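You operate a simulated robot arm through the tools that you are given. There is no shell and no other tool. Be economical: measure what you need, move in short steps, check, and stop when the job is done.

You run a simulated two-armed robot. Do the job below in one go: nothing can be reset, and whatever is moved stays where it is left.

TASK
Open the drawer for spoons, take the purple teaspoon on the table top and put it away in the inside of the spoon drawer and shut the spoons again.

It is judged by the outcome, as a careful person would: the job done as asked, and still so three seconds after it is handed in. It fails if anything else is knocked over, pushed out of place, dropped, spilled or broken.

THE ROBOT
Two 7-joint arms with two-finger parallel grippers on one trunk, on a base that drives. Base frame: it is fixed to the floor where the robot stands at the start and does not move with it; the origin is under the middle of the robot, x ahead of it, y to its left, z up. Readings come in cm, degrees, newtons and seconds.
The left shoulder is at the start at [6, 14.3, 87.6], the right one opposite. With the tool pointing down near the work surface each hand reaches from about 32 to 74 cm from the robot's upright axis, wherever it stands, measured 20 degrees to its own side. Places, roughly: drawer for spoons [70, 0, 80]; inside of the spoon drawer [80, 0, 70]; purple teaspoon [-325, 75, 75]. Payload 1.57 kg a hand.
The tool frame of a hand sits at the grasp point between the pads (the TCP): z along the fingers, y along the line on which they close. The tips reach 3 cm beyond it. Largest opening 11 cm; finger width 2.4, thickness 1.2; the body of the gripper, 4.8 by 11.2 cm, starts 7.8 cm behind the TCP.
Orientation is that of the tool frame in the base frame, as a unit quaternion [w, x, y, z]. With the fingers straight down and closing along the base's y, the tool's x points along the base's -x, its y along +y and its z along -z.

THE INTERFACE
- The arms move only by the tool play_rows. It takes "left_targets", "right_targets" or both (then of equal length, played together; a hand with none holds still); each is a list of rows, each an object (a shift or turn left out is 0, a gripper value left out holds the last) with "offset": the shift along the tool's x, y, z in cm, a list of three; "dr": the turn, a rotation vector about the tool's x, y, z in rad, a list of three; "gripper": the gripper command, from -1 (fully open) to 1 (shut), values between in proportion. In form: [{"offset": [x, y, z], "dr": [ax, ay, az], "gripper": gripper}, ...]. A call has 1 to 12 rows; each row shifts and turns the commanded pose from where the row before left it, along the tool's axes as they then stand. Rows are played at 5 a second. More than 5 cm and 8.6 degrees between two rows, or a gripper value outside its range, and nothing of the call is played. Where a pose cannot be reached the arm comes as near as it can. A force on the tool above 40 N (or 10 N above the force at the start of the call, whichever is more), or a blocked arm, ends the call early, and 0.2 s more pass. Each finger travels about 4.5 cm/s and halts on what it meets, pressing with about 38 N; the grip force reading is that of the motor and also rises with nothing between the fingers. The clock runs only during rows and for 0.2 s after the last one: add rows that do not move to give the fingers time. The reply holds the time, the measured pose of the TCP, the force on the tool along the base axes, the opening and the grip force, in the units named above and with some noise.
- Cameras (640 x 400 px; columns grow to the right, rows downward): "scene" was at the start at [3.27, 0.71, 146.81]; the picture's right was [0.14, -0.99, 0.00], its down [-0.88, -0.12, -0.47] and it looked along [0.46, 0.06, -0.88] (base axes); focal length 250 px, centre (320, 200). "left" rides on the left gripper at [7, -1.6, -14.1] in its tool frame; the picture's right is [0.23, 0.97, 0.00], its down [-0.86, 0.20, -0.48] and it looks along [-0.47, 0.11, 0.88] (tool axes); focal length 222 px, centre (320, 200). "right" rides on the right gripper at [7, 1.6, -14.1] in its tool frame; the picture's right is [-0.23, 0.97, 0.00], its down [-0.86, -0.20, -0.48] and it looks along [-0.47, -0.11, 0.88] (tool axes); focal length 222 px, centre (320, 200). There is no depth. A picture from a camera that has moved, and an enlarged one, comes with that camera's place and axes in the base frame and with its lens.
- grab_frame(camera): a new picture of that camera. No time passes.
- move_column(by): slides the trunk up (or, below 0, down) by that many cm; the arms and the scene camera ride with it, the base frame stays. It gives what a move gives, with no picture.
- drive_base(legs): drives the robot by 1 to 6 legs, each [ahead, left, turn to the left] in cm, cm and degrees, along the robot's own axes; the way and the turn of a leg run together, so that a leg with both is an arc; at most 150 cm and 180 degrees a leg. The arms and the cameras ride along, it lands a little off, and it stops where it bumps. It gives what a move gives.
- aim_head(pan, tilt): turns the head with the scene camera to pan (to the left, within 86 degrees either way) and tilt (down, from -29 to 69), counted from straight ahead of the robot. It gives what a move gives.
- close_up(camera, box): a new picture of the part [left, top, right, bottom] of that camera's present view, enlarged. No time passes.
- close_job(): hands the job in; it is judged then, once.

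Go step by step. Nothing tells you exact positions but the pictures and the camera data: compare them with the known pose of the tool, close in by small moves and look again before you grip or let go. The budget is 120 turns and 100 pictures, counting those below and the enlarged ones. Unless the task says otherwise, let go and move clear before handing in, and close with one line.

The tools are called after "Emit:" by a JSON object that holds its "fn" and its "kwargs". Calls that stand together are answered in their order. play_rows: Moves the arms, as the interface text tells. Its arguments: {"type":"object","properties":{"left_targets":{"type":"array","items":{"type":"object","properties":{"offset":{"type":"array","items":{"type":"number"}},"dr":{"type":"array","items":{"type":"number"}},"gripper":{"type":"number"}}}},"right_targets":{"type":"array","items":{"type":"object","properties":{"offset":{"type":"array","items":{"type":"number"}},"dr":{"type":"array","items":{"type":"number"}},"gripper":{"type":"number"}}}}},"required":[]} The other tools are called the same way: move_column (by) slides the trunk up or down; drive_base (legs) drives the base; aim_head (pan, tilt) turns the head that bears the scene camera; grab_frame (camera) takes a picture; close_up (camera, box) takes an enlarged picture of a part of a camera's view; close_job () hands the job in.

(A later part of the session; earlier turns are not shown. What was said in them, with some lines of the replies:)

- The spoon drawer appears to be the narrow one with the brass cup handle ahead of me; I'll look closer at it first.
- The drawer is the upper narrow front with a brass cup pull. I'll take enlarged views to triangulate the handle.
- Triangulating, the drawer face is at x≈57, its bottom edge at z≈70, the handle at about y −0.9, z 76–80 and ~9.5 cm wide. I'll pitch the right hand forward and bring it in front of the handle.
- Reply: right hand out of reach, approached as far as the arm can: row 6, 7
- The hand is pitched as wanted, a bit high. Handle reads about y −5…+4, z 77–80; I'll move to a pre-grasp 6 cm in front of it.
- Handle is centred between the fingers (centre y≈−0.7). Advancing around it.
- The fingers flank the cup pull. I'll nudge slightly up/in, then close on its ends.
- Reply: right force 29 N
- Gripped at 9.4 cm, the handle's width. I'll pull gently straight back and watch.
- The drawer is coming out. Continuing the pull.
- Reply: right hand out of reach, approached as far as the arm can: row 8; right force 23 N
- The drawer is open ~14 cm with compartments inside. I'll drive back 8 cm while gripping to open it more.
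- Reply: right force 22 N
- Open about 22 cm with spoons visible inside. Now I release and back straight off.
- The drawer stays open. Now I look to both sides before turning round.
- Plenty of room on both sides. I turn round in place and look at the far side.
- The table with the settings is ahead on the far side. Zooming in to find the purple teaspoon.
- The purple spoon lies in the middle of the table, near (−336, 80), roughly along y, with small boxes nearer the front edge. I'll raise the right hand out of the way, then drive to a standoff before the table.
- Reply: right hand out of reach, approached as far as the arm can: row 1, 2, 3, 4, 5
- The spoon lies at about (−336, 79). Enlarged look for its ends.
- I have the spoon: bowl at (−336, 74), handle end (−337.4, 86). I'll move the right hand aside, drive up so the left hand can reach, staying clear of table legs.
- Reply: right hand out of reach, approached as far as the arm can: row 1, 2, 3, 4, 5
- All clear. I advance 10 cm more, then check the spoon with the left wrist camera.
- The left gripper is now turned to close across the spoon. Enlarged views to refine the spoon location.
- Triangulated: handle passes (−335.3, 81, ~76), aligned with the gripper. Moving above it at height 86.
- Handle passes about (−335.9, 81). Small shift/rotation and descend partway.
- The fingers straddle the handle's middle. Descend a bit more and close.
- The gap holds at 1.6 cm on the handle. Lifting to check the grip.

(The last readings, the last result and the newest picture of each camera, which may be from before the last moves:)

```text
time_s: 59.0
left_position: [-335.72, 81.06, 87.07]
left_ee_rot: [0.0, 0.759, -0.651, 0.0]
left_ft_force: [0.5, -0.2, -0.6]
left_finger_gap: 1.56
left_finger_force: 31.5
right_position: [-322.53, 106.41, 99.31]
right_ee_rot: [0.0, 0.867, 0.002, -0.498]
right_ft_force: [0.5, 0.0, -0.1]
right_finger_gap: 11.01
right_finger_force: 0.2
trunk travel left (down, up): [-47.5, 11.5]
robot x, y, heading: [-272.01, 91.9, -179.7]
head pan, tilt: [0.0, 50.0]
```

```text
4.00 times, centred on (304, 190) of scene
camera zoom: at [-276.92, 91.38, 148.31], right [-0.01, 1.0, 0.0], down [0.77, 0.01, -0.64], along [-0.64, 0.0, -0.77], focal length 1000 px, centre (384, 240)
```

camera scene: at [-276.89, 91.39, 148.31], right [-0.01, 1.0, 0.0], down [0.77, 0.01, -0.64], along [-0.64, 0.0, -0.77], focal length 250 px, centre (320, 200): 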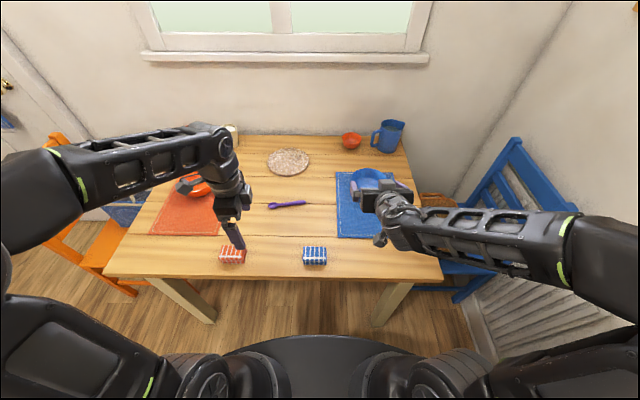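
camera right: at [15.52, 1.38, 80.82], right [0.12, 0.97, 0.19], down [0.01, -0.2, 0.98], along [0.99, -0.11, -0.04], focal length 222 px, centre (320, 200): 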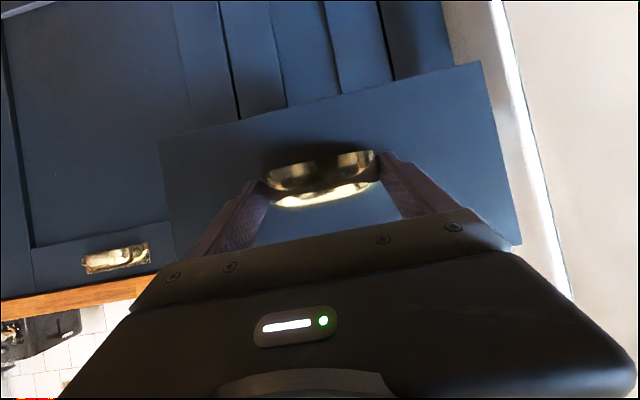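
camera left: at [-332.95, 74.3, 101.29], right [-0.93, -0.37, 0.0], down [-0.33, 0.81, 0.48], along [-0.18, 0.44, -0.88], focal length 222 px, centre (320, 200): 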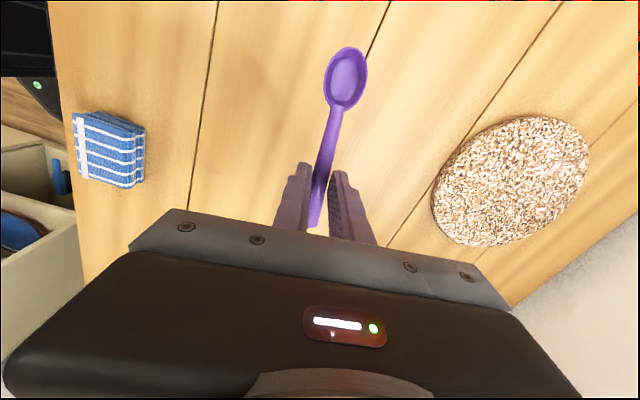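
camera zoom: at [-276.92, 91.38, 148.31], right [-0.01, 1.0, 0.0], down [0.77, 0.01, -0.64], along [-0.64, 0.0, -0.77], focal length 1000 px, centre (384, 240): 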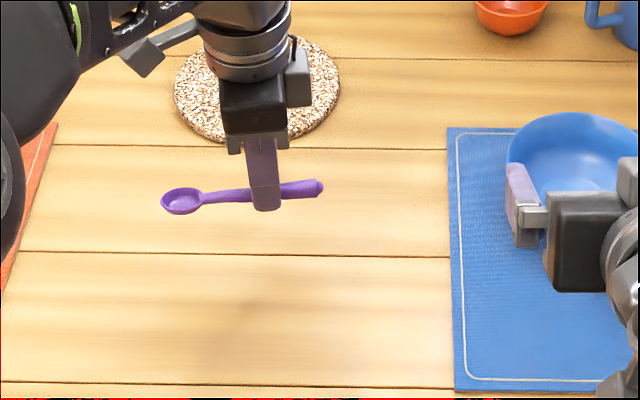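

Spoon is firmly held. I lift and retract, then drive back, turn round, and return toward the drawer.

Emit:
{"fn": "play_rows", "kwargs": {"left_targets": [{"offset": [0, 0, -4]}, {"offset": [0, 0, -4]}, {"offset": [1.89, -2.88, -0.2]}, {"offset": [1.89, -2.88, -0.2]}, {"offset": [1.89, -2.88, -0.2]}, {"offset": [1.89, -2.88, -0.2]}, {"offset": [1.89, -2.88, -0.2]}, {"offset": [1.89, -2.88, -0.2]}, {"offset": [1.89, -2.88, -0.2]}, {}]}}

Emit:
{"fn": "drive_base", "kwargs": {"legs": [[-52, 0, 0], [0, 82, 0], [0, 0, 180]]}}

Emit:
{"fn": "aim_head", "kwargs": {"pan": 0, "tilt": 25}}

Emit:
{"fn": "grab_frame", "kwargs": {"camera": "scene"}}

```text
time_s: 61.2
left_position: [-313.75, 70.87, 96.35]
left_ee_rot: [0.0, 0.759, -0.651, 0.0]
left_ft_force: [-0.4, -0.3, -0.8]
left_finger_gap: 1.56
left_finger_force: 31.5
right_position: [-322.65, 106.34, 99.23]
right_ee_rot: [-0.001, 0.867, 0.001, -0.498]
right_ft_force: [0.5, 0.3, -0.3]
right_finger_gap: 10.99
right_finger_force: 0.1
trunk travel left (down, up): [-47.5, 11.5]
robot x, y, heading: [-271.9, 91.7, -179.5]
head pan, tilt: [0.0, 50.0]
```

```text
time_s: 75.4
left_position: [-176.84, 27.57, 96.39]
left_ee_rot: [0.001, 0.676, 0.737, 0.001]
left_ft_force: [0.5, -0.1, 0.2]
left_finger_gap: 1.59
left_finger_force: 31.4
right_position: [-170.34, -8.48, 99.36]
right_ee_rot: [0.498, 0.027, 0.866, -0.017]
right_ft_force: [0.4, 0.4, 0.1]
right_finger_gap: 10.99
right_finger_force: 0.1
trunk travel left (down, up): [-47.5, 11.5]
robot x, y, heading: [-219.44, 9.78, -3.6]
head pan, tilt: [0.0, 50.0]
```

```text
time_s: 76.3
left_position: [-176.76, 27.44, 96.46]
left_ee_rot: [0.0, 0.675, 0.737, 0.001]
left_ft_force: [-0.1, 0.4, 0.0]
left_finger_gap: 1.59
left_finger_force: 31.3
right_position: [-170.3, -8.39, 99.31]
right_ee_rot: [0.498, 0.027, 0.867, -0.018]
right_ft_force: [-0.2, 0.0, -0.3]
right_finger_gap: 10.99
right_finger_force: 0.1
trunk travel left (down, up): [-47.5, 11.5]
robot x, y, heading: [-219.69, 9.36, -3.3]
head pan, tilt: [0.0, 25.0]
```

```text
62 pictures are left
camera scene: at [-213.64, 9.11, 152.05], right [-0.06, -1.0, 0.0], down [-0.42, 0.02, -0.91], along [0.9, -0.05, -0.42], focal length 250 px, centre (320, 200)
```

scene: 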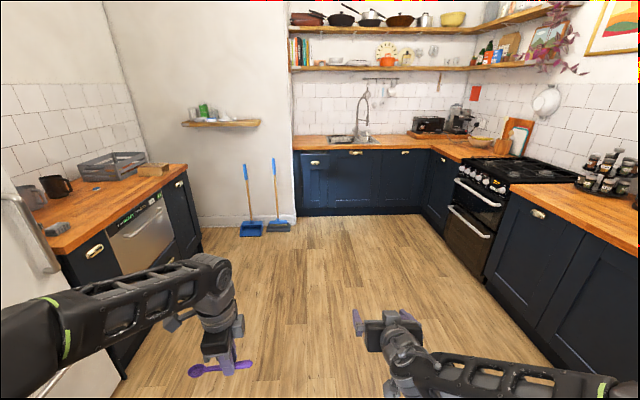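

Spoon still held, the room is clear, drawer visible ahead. Driving to a standoff in front of the drawer.

Emit:
{"fn": "drive_base", "kwargs": {"legs": [[0, 0, 3.4], [0, -17, 0], [120, 0, 0], [55, 0, 0]]}}

Emit:
{"fn": "aim_head", "kwargs": {"pan": 0, "tilt": 40}}

Emit:
{"fn": "grab_frame", "kwargs": {"camera": "scene"}}

```text
time_s: 86.7
left_position: [-2.63, 13.05, 96.35]
left_ee_rot: [0.0, 0.655, 0.756, 0.0]
left_ft_force: [-0.1, 0.4, 0.4]
left_finger_gap: 1.56
left_finger_force: 31.7
right_position: [5.84, -22.38, 99.24]
right_ee_rot: [0.498, 0.002, 0.867, -0.004]
right_ft_force: [0.3, -0.4, -0.3]
right_finger_gap: 11.0
right_finger_force: 0.0
trunk travel left (down, up): [-47.5, 11.5]
robot x, y, heading: [-44.41, -7.33, -0.2]
head pan, tilt: [0.0, 25.0]
```

```text
time_s: 87.4
left_position: [-2.68, 13.12, 96.31]
left_ee_rot: [0.0, 0.655, 0.756, 0.0]
left_ft_force: [0.3, 1.0, 0.1]
left_finger_gap: 1.59
left_finger_force: 31.6
right_position: [5.95, -22.42, 99.3]
right_ee_rot: [0.499, 0.001, 0.867, -0.003]
right_ft_force: [0.4, 0.0, 0.0]
right_finger_gap: 11.03
right_finger_force: 0.0
trunk travel left (down, up): [-47.5, 11.5]
robot x, y, heading: [-43.93, -6.89, -0.1]
head pan, tilt: [0.0, 40.0]
```

```text
61 pictures are left
camera scene: at [-39.07, -7.38, 149.74], right [0.0, -1.0, 0.0], down [-0.64, 0.0, -0.77], along [0.77, 0.0, -0.64], focal length 250 px, centre (320, 200)
```

scene: 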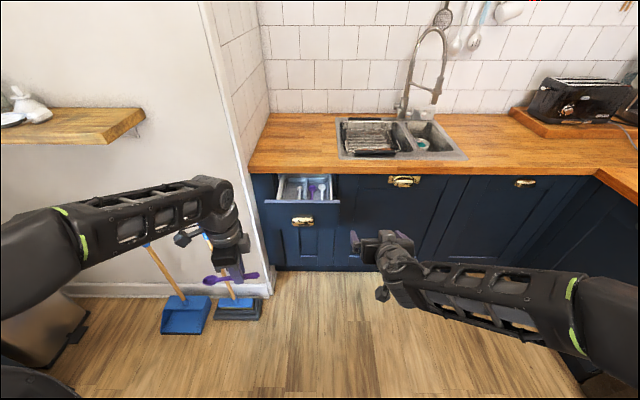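

Now I turn the left hand back so the spoon points along the drawer's depth, and look into the drawer.

Emit:
{"fn": "play_rows", "kwargs": {"left_targets": [{"dr": [0, 0, -0.143]}, {"dr": [0, 0, -0.143]}, {"dr": [0, 0, -0.143]}, {"dr": [0, 0, -0.143]}, {"dr": [0, 0, -0.143]}, {"dr": [0, 0, -0.143]}, {"dr": [0, 0, -0.143]}, {"dr": [0, 0, -0.143]}, {"dr": [0, 0, -0.143]}, {"dr": [0, 0, -0.143]}, {}]}}

Emit:
{"fn": "drive_base", "kwargs": {"legs": [[22, 0, 0]]}}

Emit:
{"fn": "grab_frame", "kwargs": {"camera": "scene"}}

Emit:
{"fn": "close_up", "kwargs": {"camera": "scene", "box": [240, 160, 400, 260]}}

```text
time_s: 89.8
left_position: [-2.72, 13.15, 96.35]
left_ee_rot: [-0.001, -0.001, 1.0, 0.0]
left_ft_force: [1.0, -0.3, 0.2]
left_finger_gap: 1.56
left_finger_force: 31.8
right_position: [5.91, -22.48, 99.21]
right_ee_rot: [0.499, 0.002, 0.867, -0.003]
right_ft_force: [0.7, -0.2, -0.4]
right_finger_gap: 11.02
right_finger_force: 0.0
trunk travel left (down, up): [-47.5, 11.5]
robot x, y, heading: [-44.35, -7.19, -0.2]
head pan, tilt: [0.0, 40.0]
```

```text
time_s: 91.5
left_position: [19.72, 13.19, 96.32]
left_ee_rot: [-0.001, -0.001, 1.0, 0.0]
left_ft_force: [-0.4, -0.1, -0.9]
left_finger_gap: 1.56
left_finger_force: 31.7
right_position: [28.16, -22.42, 99.12]
right_ee_rot: [0.498, 0.002, 0.867, -0.003]
right_ft_force: [0.7, -0.1, -0.5]
right_finger_gap: 10.99
right_finger_force: 0.1
trunk travel left (down, up): [-47.5, 11.5]
robot x, y, heading: [-21.88, -7.13, -0.1]
head pan, tilt: [0.0, 40.0]
```

```text
60 pictures are left
camera scene: at [-16.67, -7.41, 149.72], right [0.0, -1.0, 0.0], down [-0.64, 0.0, -0.77], along [0.77, 0.0, -0.64], focal length 250 px, centre (320, 200)
```

scene: 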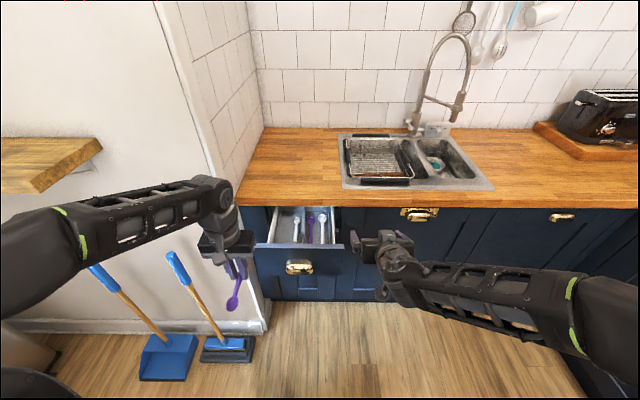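

```text
4.00 times, centred on (320, 210) of scene
camera zoom: at [-16.67, -7.41, 149.72], right [0.0, -1.0, 0.0], down [-0.64, 0.0, -0.77], along [0.77, 0.0, -0.64], focal length 1000 px, centre (320, 160)
```

zoom: 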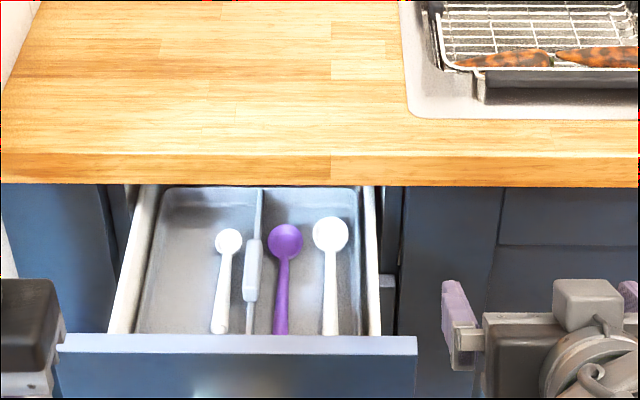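

The tray has a divider; the left compartment has free room left of the white spoon, around y≈6.5. I drive 12 cm closer and check with the left wrist camera.

Emit:
{"fn": "drive_base", "kwargs": {"legs": [[12, 0, 0]]}}

Emit:
{"fn": "aim_head", "kwargs": {"pan": 10, "tilt": 50}}

Emit:
{"fn": "grab_frame", "kwargs": {"camera": "scene"}}

Emit:
{"fn": "grab_frame", "kwargs": {"camera": "left"}}

```text
time_s: 92.8
left_position: [31.73, 13.11, 96.39]
left_ee_rot: [-0.001, 0.0, 1.0, 0.0]
left_ft_force: [1.1, -0.2, 0.2]
left_finger_gap: 1.6
left_finger_force: 31.5
right_position: [40.23, -22.44, 99.22]
right_ee_rot: [0.497, 0.002, 0.867, -0.004]
right_ft_force: [0.1, 0.0, -0.3]
right_finger_gap: 11.0
right_finger_force: 0.2
trunk travel left (down, up): [-47.5, 11.5]
robot x, y, heading: [-10.22, -7.18, -0.2]
head pan, tilt: [0.0, 40.0]
```

```text
time_s: 93.5
left_position: [31.65, 12.98, 96.38]
left_ee_rot: [0.001, -0.001, 1.0, 0.0]
left_ft_force: [0.8, -0.2, -1.1]
left_finger_gap: 1.6
left_finger_force: 31.7
right_position: [40.16, -22.49, 99.3]
right_ee_rot: [0.499, 0.001, 0.867, -0.003]
right_ft_force: [0.5, -0.1, -0.2]
right_finger_gap: 11.01
right_finger_force: 0.0
trunk travel left (down, up): [-47.5, 11.5]
robot x, y, heading: [-10.31, -7.22, -0.4]
head pan, tilt: [10.0, 50.0]
```

```text
58 pictures are left
camera scene: at [-5.73, -6.1, 148.32], right [0.17, -0.99, 0.0], down [-0.75, -0.13, -0.64], along [0.63, 0.11, -0.77], focal length 250 px, centre (320, 200)
```

scene: 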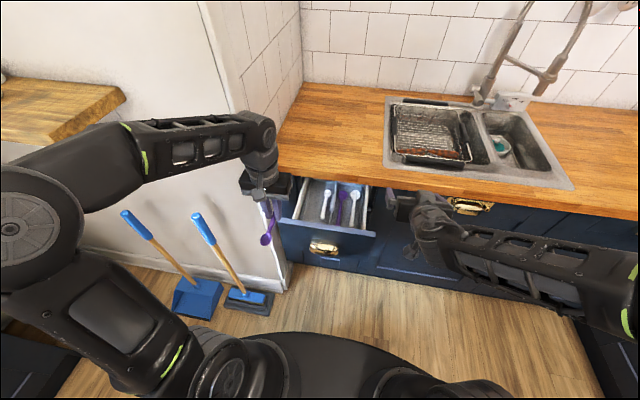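

```text
57 pictures are left
camera left: at [24.81, 11.45, 110.63], right [-0.23, 0.97, 0.0], down [0.85, 0.2, 0.48], along [0.47, 0.11, -0.88], focal length 222 px, centre (320, 200)
```

left: 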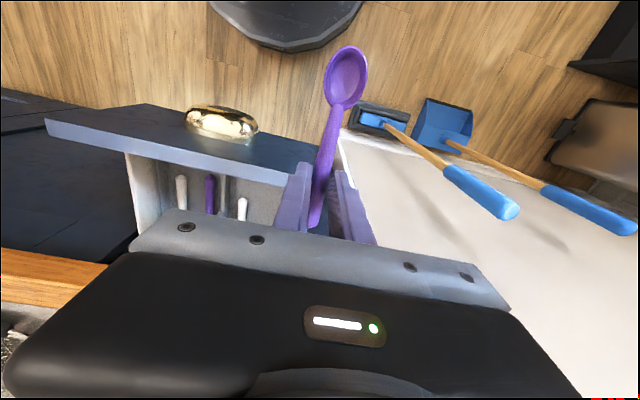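

Drawer front top is z≈85.5 at x≈35, tray floor z≈74. I move the spoon over the left compartment (x 48, y 6.5), still high.

Emit:
{"fn": "play_rows", "kwargs": {"left_targets": [{"offset": [-3.27, -1.3, 0]}, {"offset": [-3.27, -1.3, 0]}, {"offset": [-3.27, -1.3, 0]}, {"offset": [-3.27, -1.3, 0]}, {"offset": [-3.27, -1.3, 0]}, {}]}}

Emit:
{"fn": "grab_frame", "kwargs": {"camera": "left"}}

Emit:
{"fn": "close_up", "kwargs": {"camera": "scene", "box": [240, 150, 400, 250]}}

```text
time_s: 94.9
left_position: [47.88, 6.67, 96.48]
left_ee_rot: [0.0, -0.001, 1.0, -0.001]
left_ft_force: [-0.7, 0.5, 0.1]
left_finger_gap: 1.59
left_finger_force: 30.8
right_position: [40.15, -22.4, 99.23]
right_ee_rot: [0.499, 0.002, 0.867, -0.003]
right_ft_force: [-0.7, 0.5, -0.8]
right_finger_gap: 10.99
right_finger_force: 0.0
trunk travel left (down, up): [-47.5, 11.5]
robot x, y, heading: [-10.64, -7.34, -0.1]
head pan, tilt: [10.0, 50.0]
```

```text
56 pictures are left
camera left: at [40.97, 4.86, 110.66], right [-0.23, 0.97, 0.0], down [0.85, 0.2, 0.48], along [0.47, 0.11, -0.88], focal length 222 px, centre (320, 200)
```

left: 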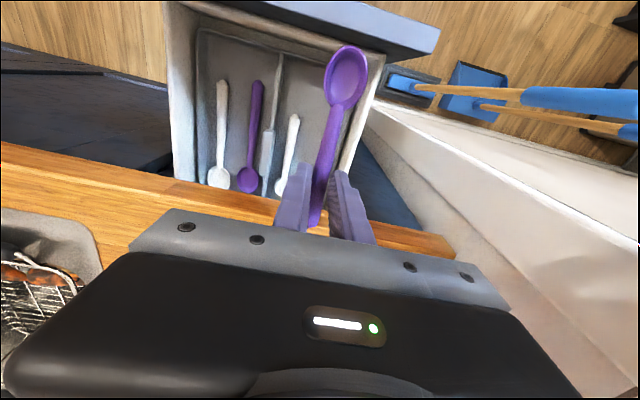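

```text
4.00 times, centred on (320, 200) of scene
camera zoom: at [-5.77, -6.08, 148.32], right [0.17, -0.99, 0.0], down [-0.75, -0.13, -0.64], along [0.63, 0.11, -0.77], focal length 1000 px, centre (320, 200)
```

zoom: 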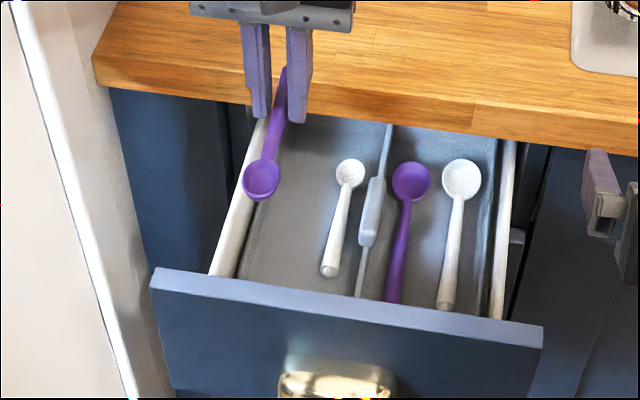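

The free strip is y≈3…9, so I'll centre at y≈6.2 and descend most of the way.

Emit:
{"fn": "play_rows", "kwargs": {"left_targets": [{"offset": [0, -0.4, 2.5]}, {"offset": [0, 0, 2.5]}, {"offset": [0, 0, 2.5]}, {"offset": [0, 0, 2.5]}, {"offset": [0, 0, 2]}, {}]}}

Emit:
{"fn": "grab_frame", "kwargs": {"camera": "left"}}

Emit:
{"fn": "close_up", "kwargs": {"camera": "scene", "box": [240, 150, 400, 250]}}

```text
time_s: 96.3
left_position: [48.06, 5.99, 84.37]
left_ee_rot: [0.0, -0.002, 1.0, 0.0]
left_ft_force: [-0.3, 0.5, -0.9]
left_finger_gap: 1.6
left_finger_force: 31.4
right_position: [40.07, -22.59, 99.37]
right_ee_rot: [0.498, 0.001, 0.867, -0.003]
right_ft_force: [-0.5, 0.6, 0.3]
right_finger_gap: 11.02
right_finger_force: 0.0
trunk travel left (down, up): [-47.5, 11.5]
robot x, y, heading: [-10.07, -7.23, -0.3]
head pan, tilt: [10.0, 50.0]
```

```text
54 pictures are left
camera left: at [41.2, 4.51, 98.49], right [-0.23, 0.97, 0.0], down [0.85, 0.2, 0.48], along [0.47, 0.11, -0.88], focal length 222 px, centre (320, 200)
```

left: 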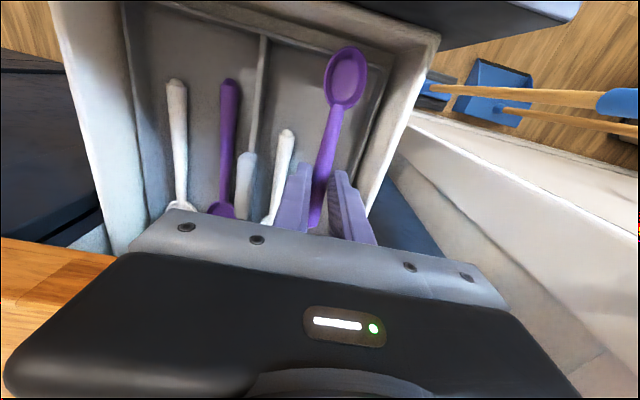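

```text
4.00 times, centred on (320, 200) of scene
camera zoom: at [-5.74, -6.09, 148.31], right [0.17, -0.99, 0.0], down [-0.75, -0.13, -0.64], along [0.63, 0.11, -0.77], focal length 1000 px, centre (320, 200)
```

zoom: 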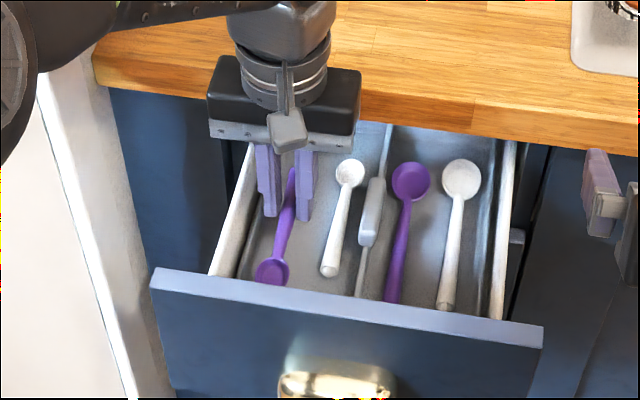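

Well centred in the compartment. Continue down to just above the floor.

Emit:
{"fn": "play_rows", "kwargs": {"left_targets": [{"offset": [0, 0.1, 1.5]}, {"offset": [0, 0, 1.5]}, {"offset": [0, 0, 1]}, {"offset": [0, 0, 1]}, {}]}}

Emit:
{"fn": "grab_frame", "kwargs": {"camera": "left"}}

Emit:
{"fn": "close_up", "kwargs": {"camera": "scene", "box": [240, 150, 400, 250]}}

```text
time_s: 97.5
left_position: [48.14, 6.27, 79.33]
left_ee_rot: [0.001, -0.001, 1.0, -0.001]
left_ft_force: [3.2, -0.4, 4.9]
left_finger_gap: 1.6
left_finger_force: 30.9
right_position: [40.27, -22.49, 99.24]
right_ee_rot: [0.498, 0.003, 0.867, -0.004]
right_ft_force: [-0.4, -0.5, 0.6]
right_finger_gap: 10.99
right_finger_force: 0.1
trunk travel left (down, up): [-47.5, 11.5]
robot x, y, heading: [-10.3, -7.44, 0.2]
head pan, tilt: [10.0, 50.0]
```

```text
52 pictures are left
camera left: at [41.19, 4.64, 93.58], right [-0.23, 0.97, 0.0], down [0.85, 0.2, 0.48], along [0.47, 0.11, -0.88], focal length 222 px, centre (320, 200)
```

left: 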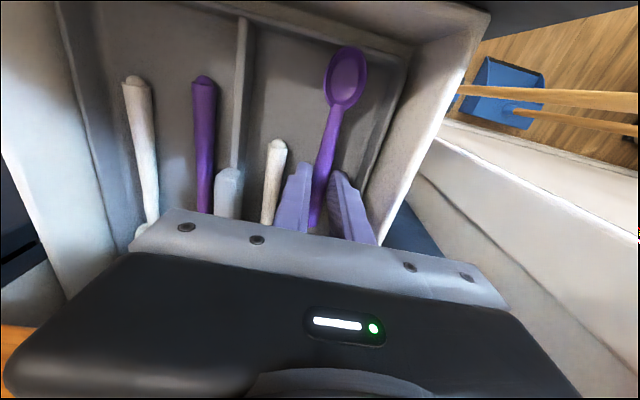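

```text
4.00 times, centred on (320, 200) of scene
camera zoom: at [-5.73, -6.11, 148.32], right [0.17, -0.99, 0.0], down [-0.75, -0.13, -0.64], along [0.63, 0.11, -0.77], focal length 1000 px, centre (320, 200)
```

zoom: 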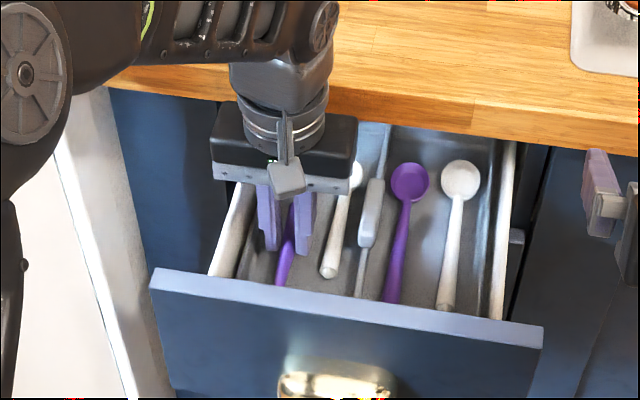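

Light contact force (≈5 N) shows the spoon has reached the tray floor. I release with a small opening.

Emit:
{"fn": "play_rows", "kwargs": {"left_targets": [{"gripper": 0.68}, {"gripper": 0.55}, {}, {}]}}

Emit:
{"fn": "grab_frame", "kwargs": {"camera": "left"}}

```text
time_s: 98.5
left_position: [47.96, 6.34, 79.25]
left_ee_rot: [0.0, -0.002, 1.0, 0.001]
left_ft_force: [-0.9, -0.3, -1.0]
left_finger_gap: 2.49
left_finger_force: 0.1
right_position: [40.21, -22.54, 99.21]
right_ee_rot: [0.498, 0.002, 0.867, -0.003]
right_ft_force: [0.2, 0.4, -1.1]
right_finger_gap: 11.02
right_finger_force: 0.0
trunk travel left (down, up): [-47.5, 11.5]
robot x, y, heading: [-10.07, -6.99, -0.2]
head pan, tilt: [10.0, 50.0]
```

```text
50 pictures are left
camera left: at [41.15, 4.66, 93.55], right [-0.23, 0.97, 0.0], down [0.85, 0.2, 0.48], along [0.47, 0.11, -0.88], focal length 222 px, centre (320, 200)
```

left: 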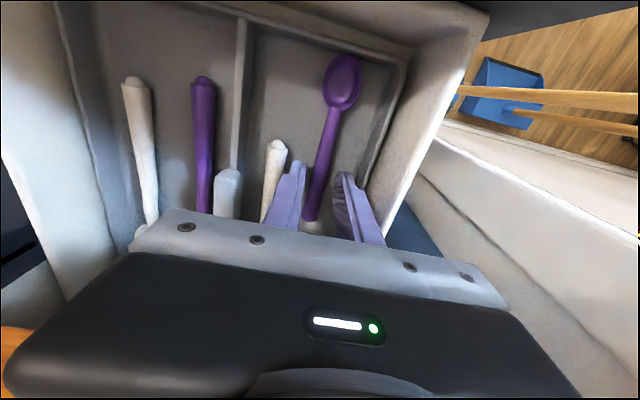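

The spoon has settled in the tray, free of the fingers. I lift the hand straight up and retreat.

Emit:
{"fn": "play_rows", "kwargs": {"left_targets": [{"offset": [0, 0, -1.5]}, {"offset": [0, 0, -3]}, {"offset": [0, 0, -4]}, {"offset": [0, 0, -4]}, {"offset": [0, 0, -4]}, {"offset": [3.3, 2.6, 0]}, {"offset": [3.3, 2.6, 0]}, {"offset": [3.3, 2.6, 0]}, {"offset": [3.3, 2.6, 0]}, {"offset": [3.3, 2.6, 0]}, {}]}}

Emit:
{"fn": "close_up", "kwargs": {"camera": "scene", "box": [240, 150, 400, 250]}}

```text
time_s: 100.9
left_position: [31.51, 19.16, 95.86]
left_ee_rot: [0.0, 0.0, 1.0, -0.001]
left_ft_force: [0.3, -0.1, -0.1]
left_finger_gap: 2.5
left_finger_force: 0.1
right_position: [40.17, -22.48, 99.27]
right_ee_rot: [0.498, 0.002, 0.867, -0.003]
right_ft_force: [-0.4, -0.3, -0.6]
right_finger_gap: 10.99
right_finger_force: 0.1
trunk travel left (down, up): [-47.5, 11.5]
robot x, y, heading: [-10.15, -7.26, -0.1]
head pan, tilt: [10.0, 50.0]
```

```text
4.00 times, centred on (320, 200) of scene
camera zoom: at [-5.71, -6.11, 148.31], right [0.17, -0.99, 0.0], down [-0.75, -0.13, -0.64], along [0.63, 0.11, -0.77], focal length 1000 px, centre (320, 200)
```

zoom: 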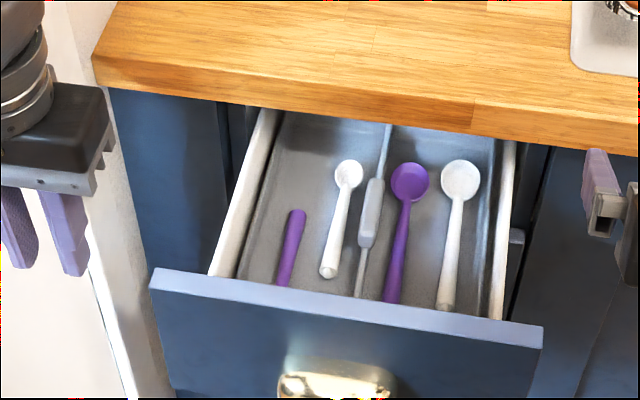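

The teaspoon lies in the tray. To shut, I back off and bring the right hand back to the handle height, in line with it.

Emit:
{"fn": "drive_base", "kwargs": {"legs": [[-22, 0, 0], [0, 7, 0]]}}

Emit:
{"fn": "play_rows", "kwargs": {"right_targets": [{"offset": [3.0, 2.14, 0.39]}, {"offset": [3.0, 2.14, 0.39]}, {"offset": [3.0, 2.14, 0.39]}, {"offset": [3.0, 2.14, 0.39]}, {"offset": [3.0, 2.14, 0.39]}, {"offset": [3.0, 2.14, 0.39]}, {"offset": [3.0, 2.14, 0.39]}, {}]}}

Emit:
{"fn": "grab_frame", "kwargs": {"camera": "right"}}

```text
time_s: 103.2
left_position: [9.74, 26.1, 95.7]
left_ee_rot: [0.0, 0.001, 1.0, -0.001]
left_ft_force: [-0.8, 0.8, -0.3]
left_finger_gap: 2.48
left_finger_force: 0.0
right_position: [18.14, -15.51, 99.35]
right_ee_rot: [0.499, 0.003, 0.867, -0.004]
right_ft_force: [0.3, -0.1, 0.4]
right_finger_gap: 10.98
right_finger_force: 0.1
trunk travel left (down, up): [-47.5, 11.5]
robot x, y, heading: [-31.91, -0.45, -0.4]
head pan, tilt: [10.0, 50.0]
```

```text
time_s: 105.0
left_position: [9.74, 25.97, 95.86]
left_ee_rot: [0.0, 0.0, 1.0, -0.001]
left_ft_force: [-0.5, -0.4, -0.4]
left_finger_gap: 2.49
left_finger_force: 0.1
right_position: [12.54, 0.39, 80.27]
right_ee_rot: [0.499, 0.004, 0.866, -0.004]
right_ft_force: [-0.3, -0.3, -0.4]
right_finger_gap: 11.02
right_finger_force: 0.0
right hand out of reach, approached as far as the arm can: row 1, 2, 3
trunk travel left (down, up): [-47.5, 11.5]
robot x, y, heading: [-31.69, -0.23, -0.4]
head pan, tilt: [10.0, 50.0]
```

```text
48 pictures are left
camera right: at [-3.1, 2.32, 81.38], right [0.12, 0.97, 0.19], down [0.01, -0.2, 0.98], along [0.99, -0.12, -0.04], focal length 222 px, centre (320, 200)
```

right: 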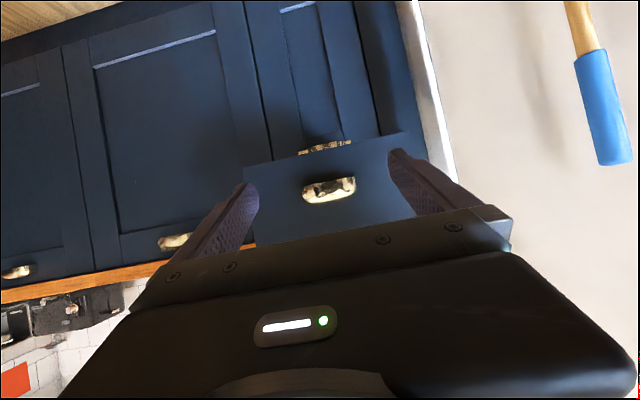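

Aligned roughly. Small correction then drive forward so the fingers straddle the handle.

Emit:
{"fn": "play_rows", "kwargs": {"right_targets": [{"offset": [0.43, -0.8, 0.25]}, {}]}}

Emit:
{"fn": "drive_base", "kwargs": {"legs": [[13, 0, 0.3]]}}

Emit:
{"fn": "grab_frame", "kwargs": {"camera": "right"}}

```text
time_s: 105.6
left_position: [9.8, 25.95, 95.73]
left_ee_rot: [0.0, 0.001, 1.0, 0.0]
left_ft_force: [0.0, 0.3, 0.2]
left_finger_gap: 2.47
left_finger_force: 0.0
right_position: [12.59, -0.55, 79.82]
right_ee_rot: [0.499, 0.004, 0.867, -0.004]
right_ft_force: [-1.2, -0.3, 0.2]
right_finger_gap: 10.98
right_finger_force: 0.2
trunk travel left (down, up): [-47.5, 11.5]
robot x, y, heading: [-32.16, -0.21, 0.0]
head pan, tilt: [10.0, 50.0]
```

```text
time_s: 106.9
left_position: [22.96, 26.13, 95.73]
left_ee_rot: [0.0, -0.001, 1.0, 0.0]
left_ft_force: [0.5, 0.4, 0.8]
left_finger_gap: 2.5
left_finger_force: 0.2
right_position: [25.82, -0.25, 79.87]
right_ee_rot: [0.498, 0.0, 0.867, -0.002]
right_ft_force: [0.9, -0.7, 0.3]
right_finger_gap: 10.99
right_finger_force: 0.1
trunk travel left (down, up): [-47.5, 11.5]
robot x, y, heading: [-19.03, -0.49, -0.1]
head pan, tilt: [10.0, 50.0]
```

```text
47 pictures are left
camera right: at [10.21, 1.53, 80.86], right [0.12, 0.97, 0.19], down [0.02, -0.2, 0.98], along [0.99, -0.11, -0.04], focal length 222 px, centre (320, 200)
```

right: 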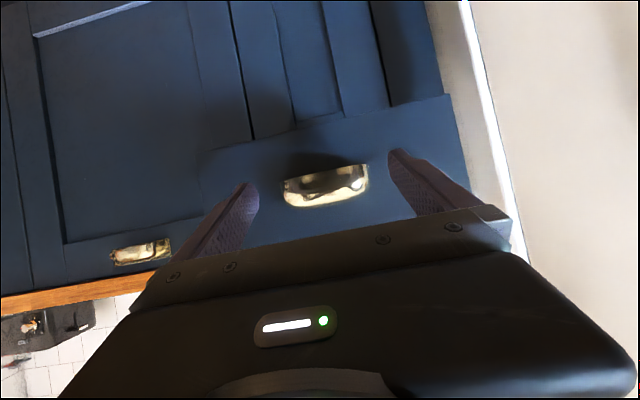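

Handle is centred. Advance 5.4 cm to straddle it and close.

Emit:
{"fn": "play_rows", "kwargs": {"right_targets": [{"offset": [-0.9, 0.05, 1.56]}, {"offset": [-0.9, 0.05, 1.56]}, {"offset": [-0.9, 0, 1.56]}, {}, {"gripper": 1}, {}, {}, {}, {}]}}

Emit:
{"fn": "grab_frame", "kwargs": {"camera": "right"}}

```text
time_s: 108.9
left_position: [22.89, 26.09, 95.7]
left_ee_rot: [0.0, -0.002, 1.0, 0.0]
left_ft_force: [-0.8, 0.3, 0.5]
left_finger_gap: 2.48
left_finger_force: 0.1
right_position: [31.18, -0.46, 79.81]
right_ee_rot: [0.499, 0.002, 0.867, -0.003]
right_ft_force: [1.2, -9.2, 1.1]
right_finger_gap: 9.39
right_finger_force: 45.3
trunk travel left (down, up): [-47.5, 11.5]
robot x, y, heading: [-18.78, -0.59, -0.2]
head pan, tilt: [10.0, 50.0]
```

```text
46 pictures are left
camera right: at [15.58, 1.48, 80.86], right [0.12, 0.97, 0.19], down [0.02, -0.2, 0.98], along [0.99, -0.12, -0.04], focal length 222 px, centre (320, 200)
```

right: 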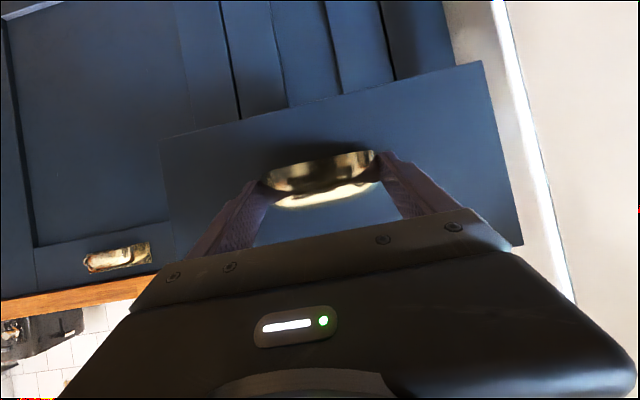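

Gripped again. I push the drawer in: first with the arm 5 cm (moving the left hand inward too), then with the base.

Emit:
{"fn": "play_rows", "kwargs": {"right_targets": [{"offset": [-0.5, 0, 0.866]}, {"offset": [-0.5, 0, 0.866]}, {"offset": [-0.5, 0, 0.866]}, {"offset": [-0.5, 0, 0.866]}], "left_targets": [{"offset": [0, -1.5, 0]}, {"offset": [0, -1.5, 0]}, {"offset": [0, -1.5, 0]}, {"offset": [0, -1.5, 0]}]}}

Emit:
{"fn": "drive_base", "kwargs": {"legs": [[15, 0, 0]]}}

Emit:
{"fn": "grab_frame", "kwargs": {"camera": "right"}}

```text
time_s: 109.9
left_position: [22.8, 20.07, 95.95]
left_ee_rot: [0.0, -0.001, 1.0, 0.001]
left_ft_force: [1.0, 0.7, -0.4]
left_finger_gap: 2.47
left_finger_force: 0.1
right_position: [35.14, -0.43, 79.69]
right_ee_rot: [0.499, 0.003, 0.866, -0.003]
right_ft_force: [0.0, -13.1, 10.9]
right_finger_gap: 9.37
right_finger_force: 45.3
trunk travel left (down, up): [-47.5, 11.5]
robot x, y, heading: [-18.81, -0.11, -0.0]
head pan, tilt: [10.0, 50.0]
```

```text
time_s: 111.2
left_position: [37.67, 19.91, 95.95]
left_ee_rot: [0.0, 0.0, 1.0, 0.001]
left_ft_force: [0.1, -0.5, -0.2]
left_finger_gap: 2.44
left_finger_force: 0.0
right_position: [49.95, -0.64, 79.8]
right_ee_rot: [0.499, 0.004, 0.867, -0.003]
right_ft_force: [-1.8, -13.2, 10.0]
right_finger_gap: 9.39
right_finger_force: 44.6
trunk travel left (down, up): [-47.5, 11.5]
robot x, y, heading: [-4.17, -0.5, -0.4]
head pan, tilt: [10.0, 50.0]
```

```text
45 pictures are left
camera right: at [34.25, 1.28, 80.8], right [0.12, 0.97, 0.19], down [0.01, -0.2, 0.98], along [0.99, -0.12, -0.04], focal length 222 px, centre (320, 200)
```

right: 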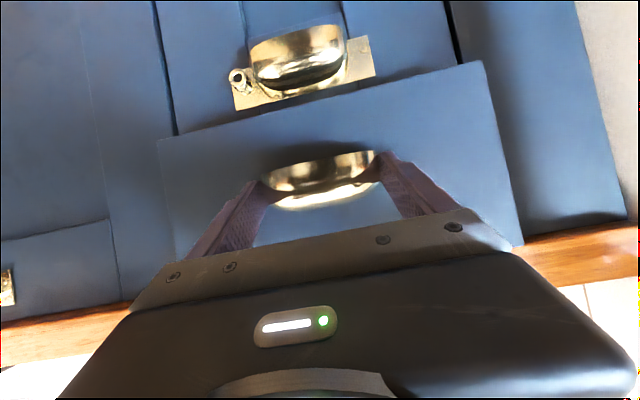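

About 3 cm remain. Pushing the rest with the arm until it seats.

Emit:
{"fn": "play_rows", "kwargs": {"right_targets": [{"offset": [-0.5, 0, 0.866]}, {"offset": [-0.5, 0, 0.866]}, {"offset": [-0.4, 0, 0.693]}, {"offset": [-0.25, 0, 0.433]}, {"offset": [-0.2, 0, 0.346]}, {"offset": [-0.2, 0, 0.346]}, {}]}}

Emit:
{"fn": "grab_frame", "kwargs": {"camera": "right"}}

```text
time_s: 112.5
left_position: [37.34, 19.97, 95.85]
left_ee_rot: [0.001, 0.001, 1.0, -0.001]
left_ft_force: [0.4, 0.1, 0.4]
left_finger_gap: 2.45
left_finger_force: 0.0
right_position: [53.16, -0.64, 79.82]
right_ee_rot: [0.498, 0.004, 0.867, -0.005]
right_ft_force: [-17.9, -4.1, 14.4]
right_finger_gap: 9.38
right_finger_force: 45.2
trunk travel left (down, up): [-47.5, 11.5]
robot x, y, heading: [-4.24, -0.01, -0.3]
head pan, tilt: [10.0, 50.0]
stopped in row 6 (right hand): the force on the tool passed its limit (the readings are from after the stop); the commanded pose is now the measured one
```

```text
44 pictures are left
camera right: at [37.52, 1.27, 80.83], right [0.13, 0.97, 0.19], down [0.02, -0.2, 0.98], along [0.99, -0.12, -0.04], focal length 222 px, centre (320, 200)
```

right: 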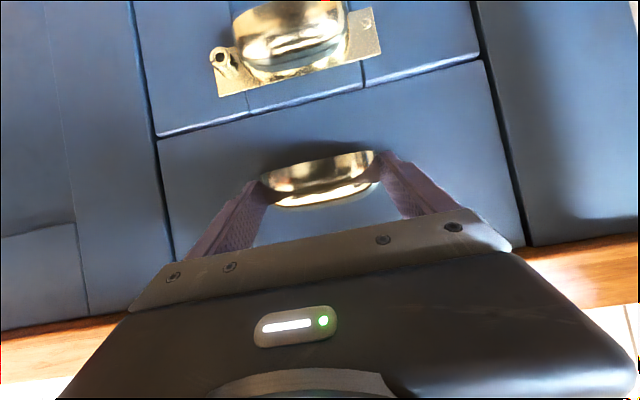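

The drawer seated at its original position. Release and back off.

Emit:
{"fn": "play_rows", "kwargs": {"right_targets": [{"gripper": -1}, {}, {}, {}, {"offset": [0, 0, -2]}, {"offset": [0, 0, -3]}, {"offset": [0, 0, -3]}, {}]}}

Emit:
{"fn": "drive_base", "kwargs": {"legs": [[-30, 0, 0]]}}

Emit:
{"fn": "aim_head", "kwargs": {"pan": 0, "tilt": 38}}

Emit:
{"fn": "grab_frame", "kwargs": {"camera": "scene"}}

Emit:
{"fn": "grab_frame", "kwargs": {"camera": "right"}}

```text
time_s: 114.3
left_position: [37.62, 19.93, 95.8]
left_ee_rot: [0.0, 0.001, 1.0, 0.0]
left_ft_force: [-0.3, 0.3, 0.0]
left_finger_gap: 2.49
left_finger_force: 0.1
right_position: [46.44, -0.36, 83.4]
right_ee_rot: [0.497, 0.005, 0.868, -0.005]
right_ft_force: [0.5, 0.5, -0.2]
right_finger_gap: 11.01
right_finger_force: 0.1
trunk travel left (down, up): [-47.5, 11.5]
robot x, y, heading: [-3.86, -0.21, -0.3]
head pan, tilt: [10.0, 50.0]
```

```text
time_s: 116.4
left_position: [7.93, 20.0, 95.91]
left_ee_rot: [0.0, 0.004, 1.0, 0.001]
left_ft_force: [-0.5, -1.0, -0.2]
left_finger_gap: 2.5
left_finger_force: 0.0
right_position: [16.6, -0.55, 83.54]
right_ee_rot: [0.496, 0.007, 0.868, -0.006]
right_ft_force: [-0.2, 0.5, 0.4]
right_finger_gap: 11.02
right_finger_force: 0.1
trunk travel left (down, up): [-47.5, 11.5]
robot x, y, heading: [-33.98, -0.15, -0.5]
head pan, tilt: [10.0, 50.0]
```

```text
time_s: 117.1
left_position: [8.03, 19.95, 95.89]
left_ee_rot: [0.001, 0.004, 1.0, 0.0]
left_ft_force: [0.3, -0.2, -0.4]
left_finger_gap: 2.48
left_finger_force: 0.1
right_position: [16.55, -0.51, 83.45]
right_ee_rot: [0.496, 0.007, 0.868, -0.006]
right_ft_force: [-0.6, 1.4, 0.3]
right_finger_gap: 11.02
right_finger_force: 0.1
trunk travel left (down, up): [-47.5, 11.5]
robot x, y, heading: [-33.66, 0.12, -0.4]
head pan, tilt: [0.0, 38.0]
```

```text
43 pictures are left
camera scene: at [-28.43, -0.3, 150.02], right [-0.01, -1.0, 0.0], down [-0.62, 0.01, -0.79], along [0.79, -0.01, -0.62], focal length 250 px, centre (320, 200)
```

scene: 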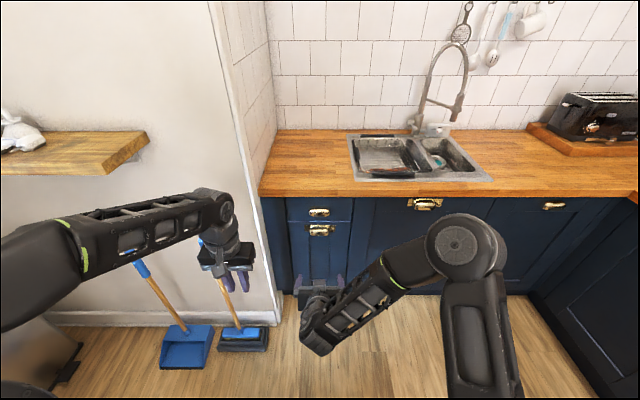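

```text
42 pictures are left
camera right: at [1.05, 1.49, 84.6], right [0.13, 0.97, 0.19], down [0.02, -0.2, 0.98], along [0.99, -0.13, -0.04], focal length 222 px, centre (320, 200)
```

right: 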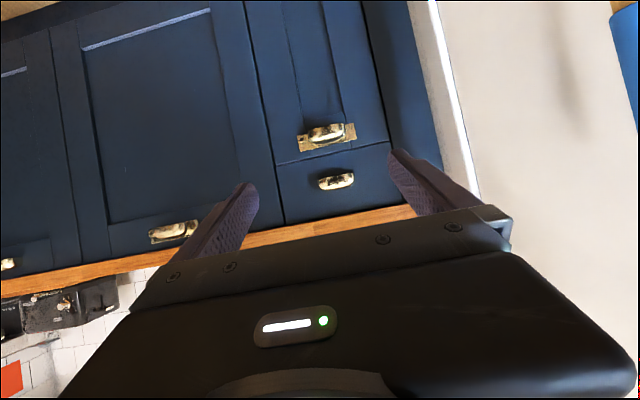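

The drawer is fully shut with the purple teaspoon inside, both hands are clear, and nothing else has moved. I'm handing in now.

Emit:
{"fn": "close_job", "kwargs": {}}

```text
The job is handed in.
```

The purple teaspoon is in the left compartment of the spoon drawer, the drawer is shut, and nothing else looked moved in the pictures I took.
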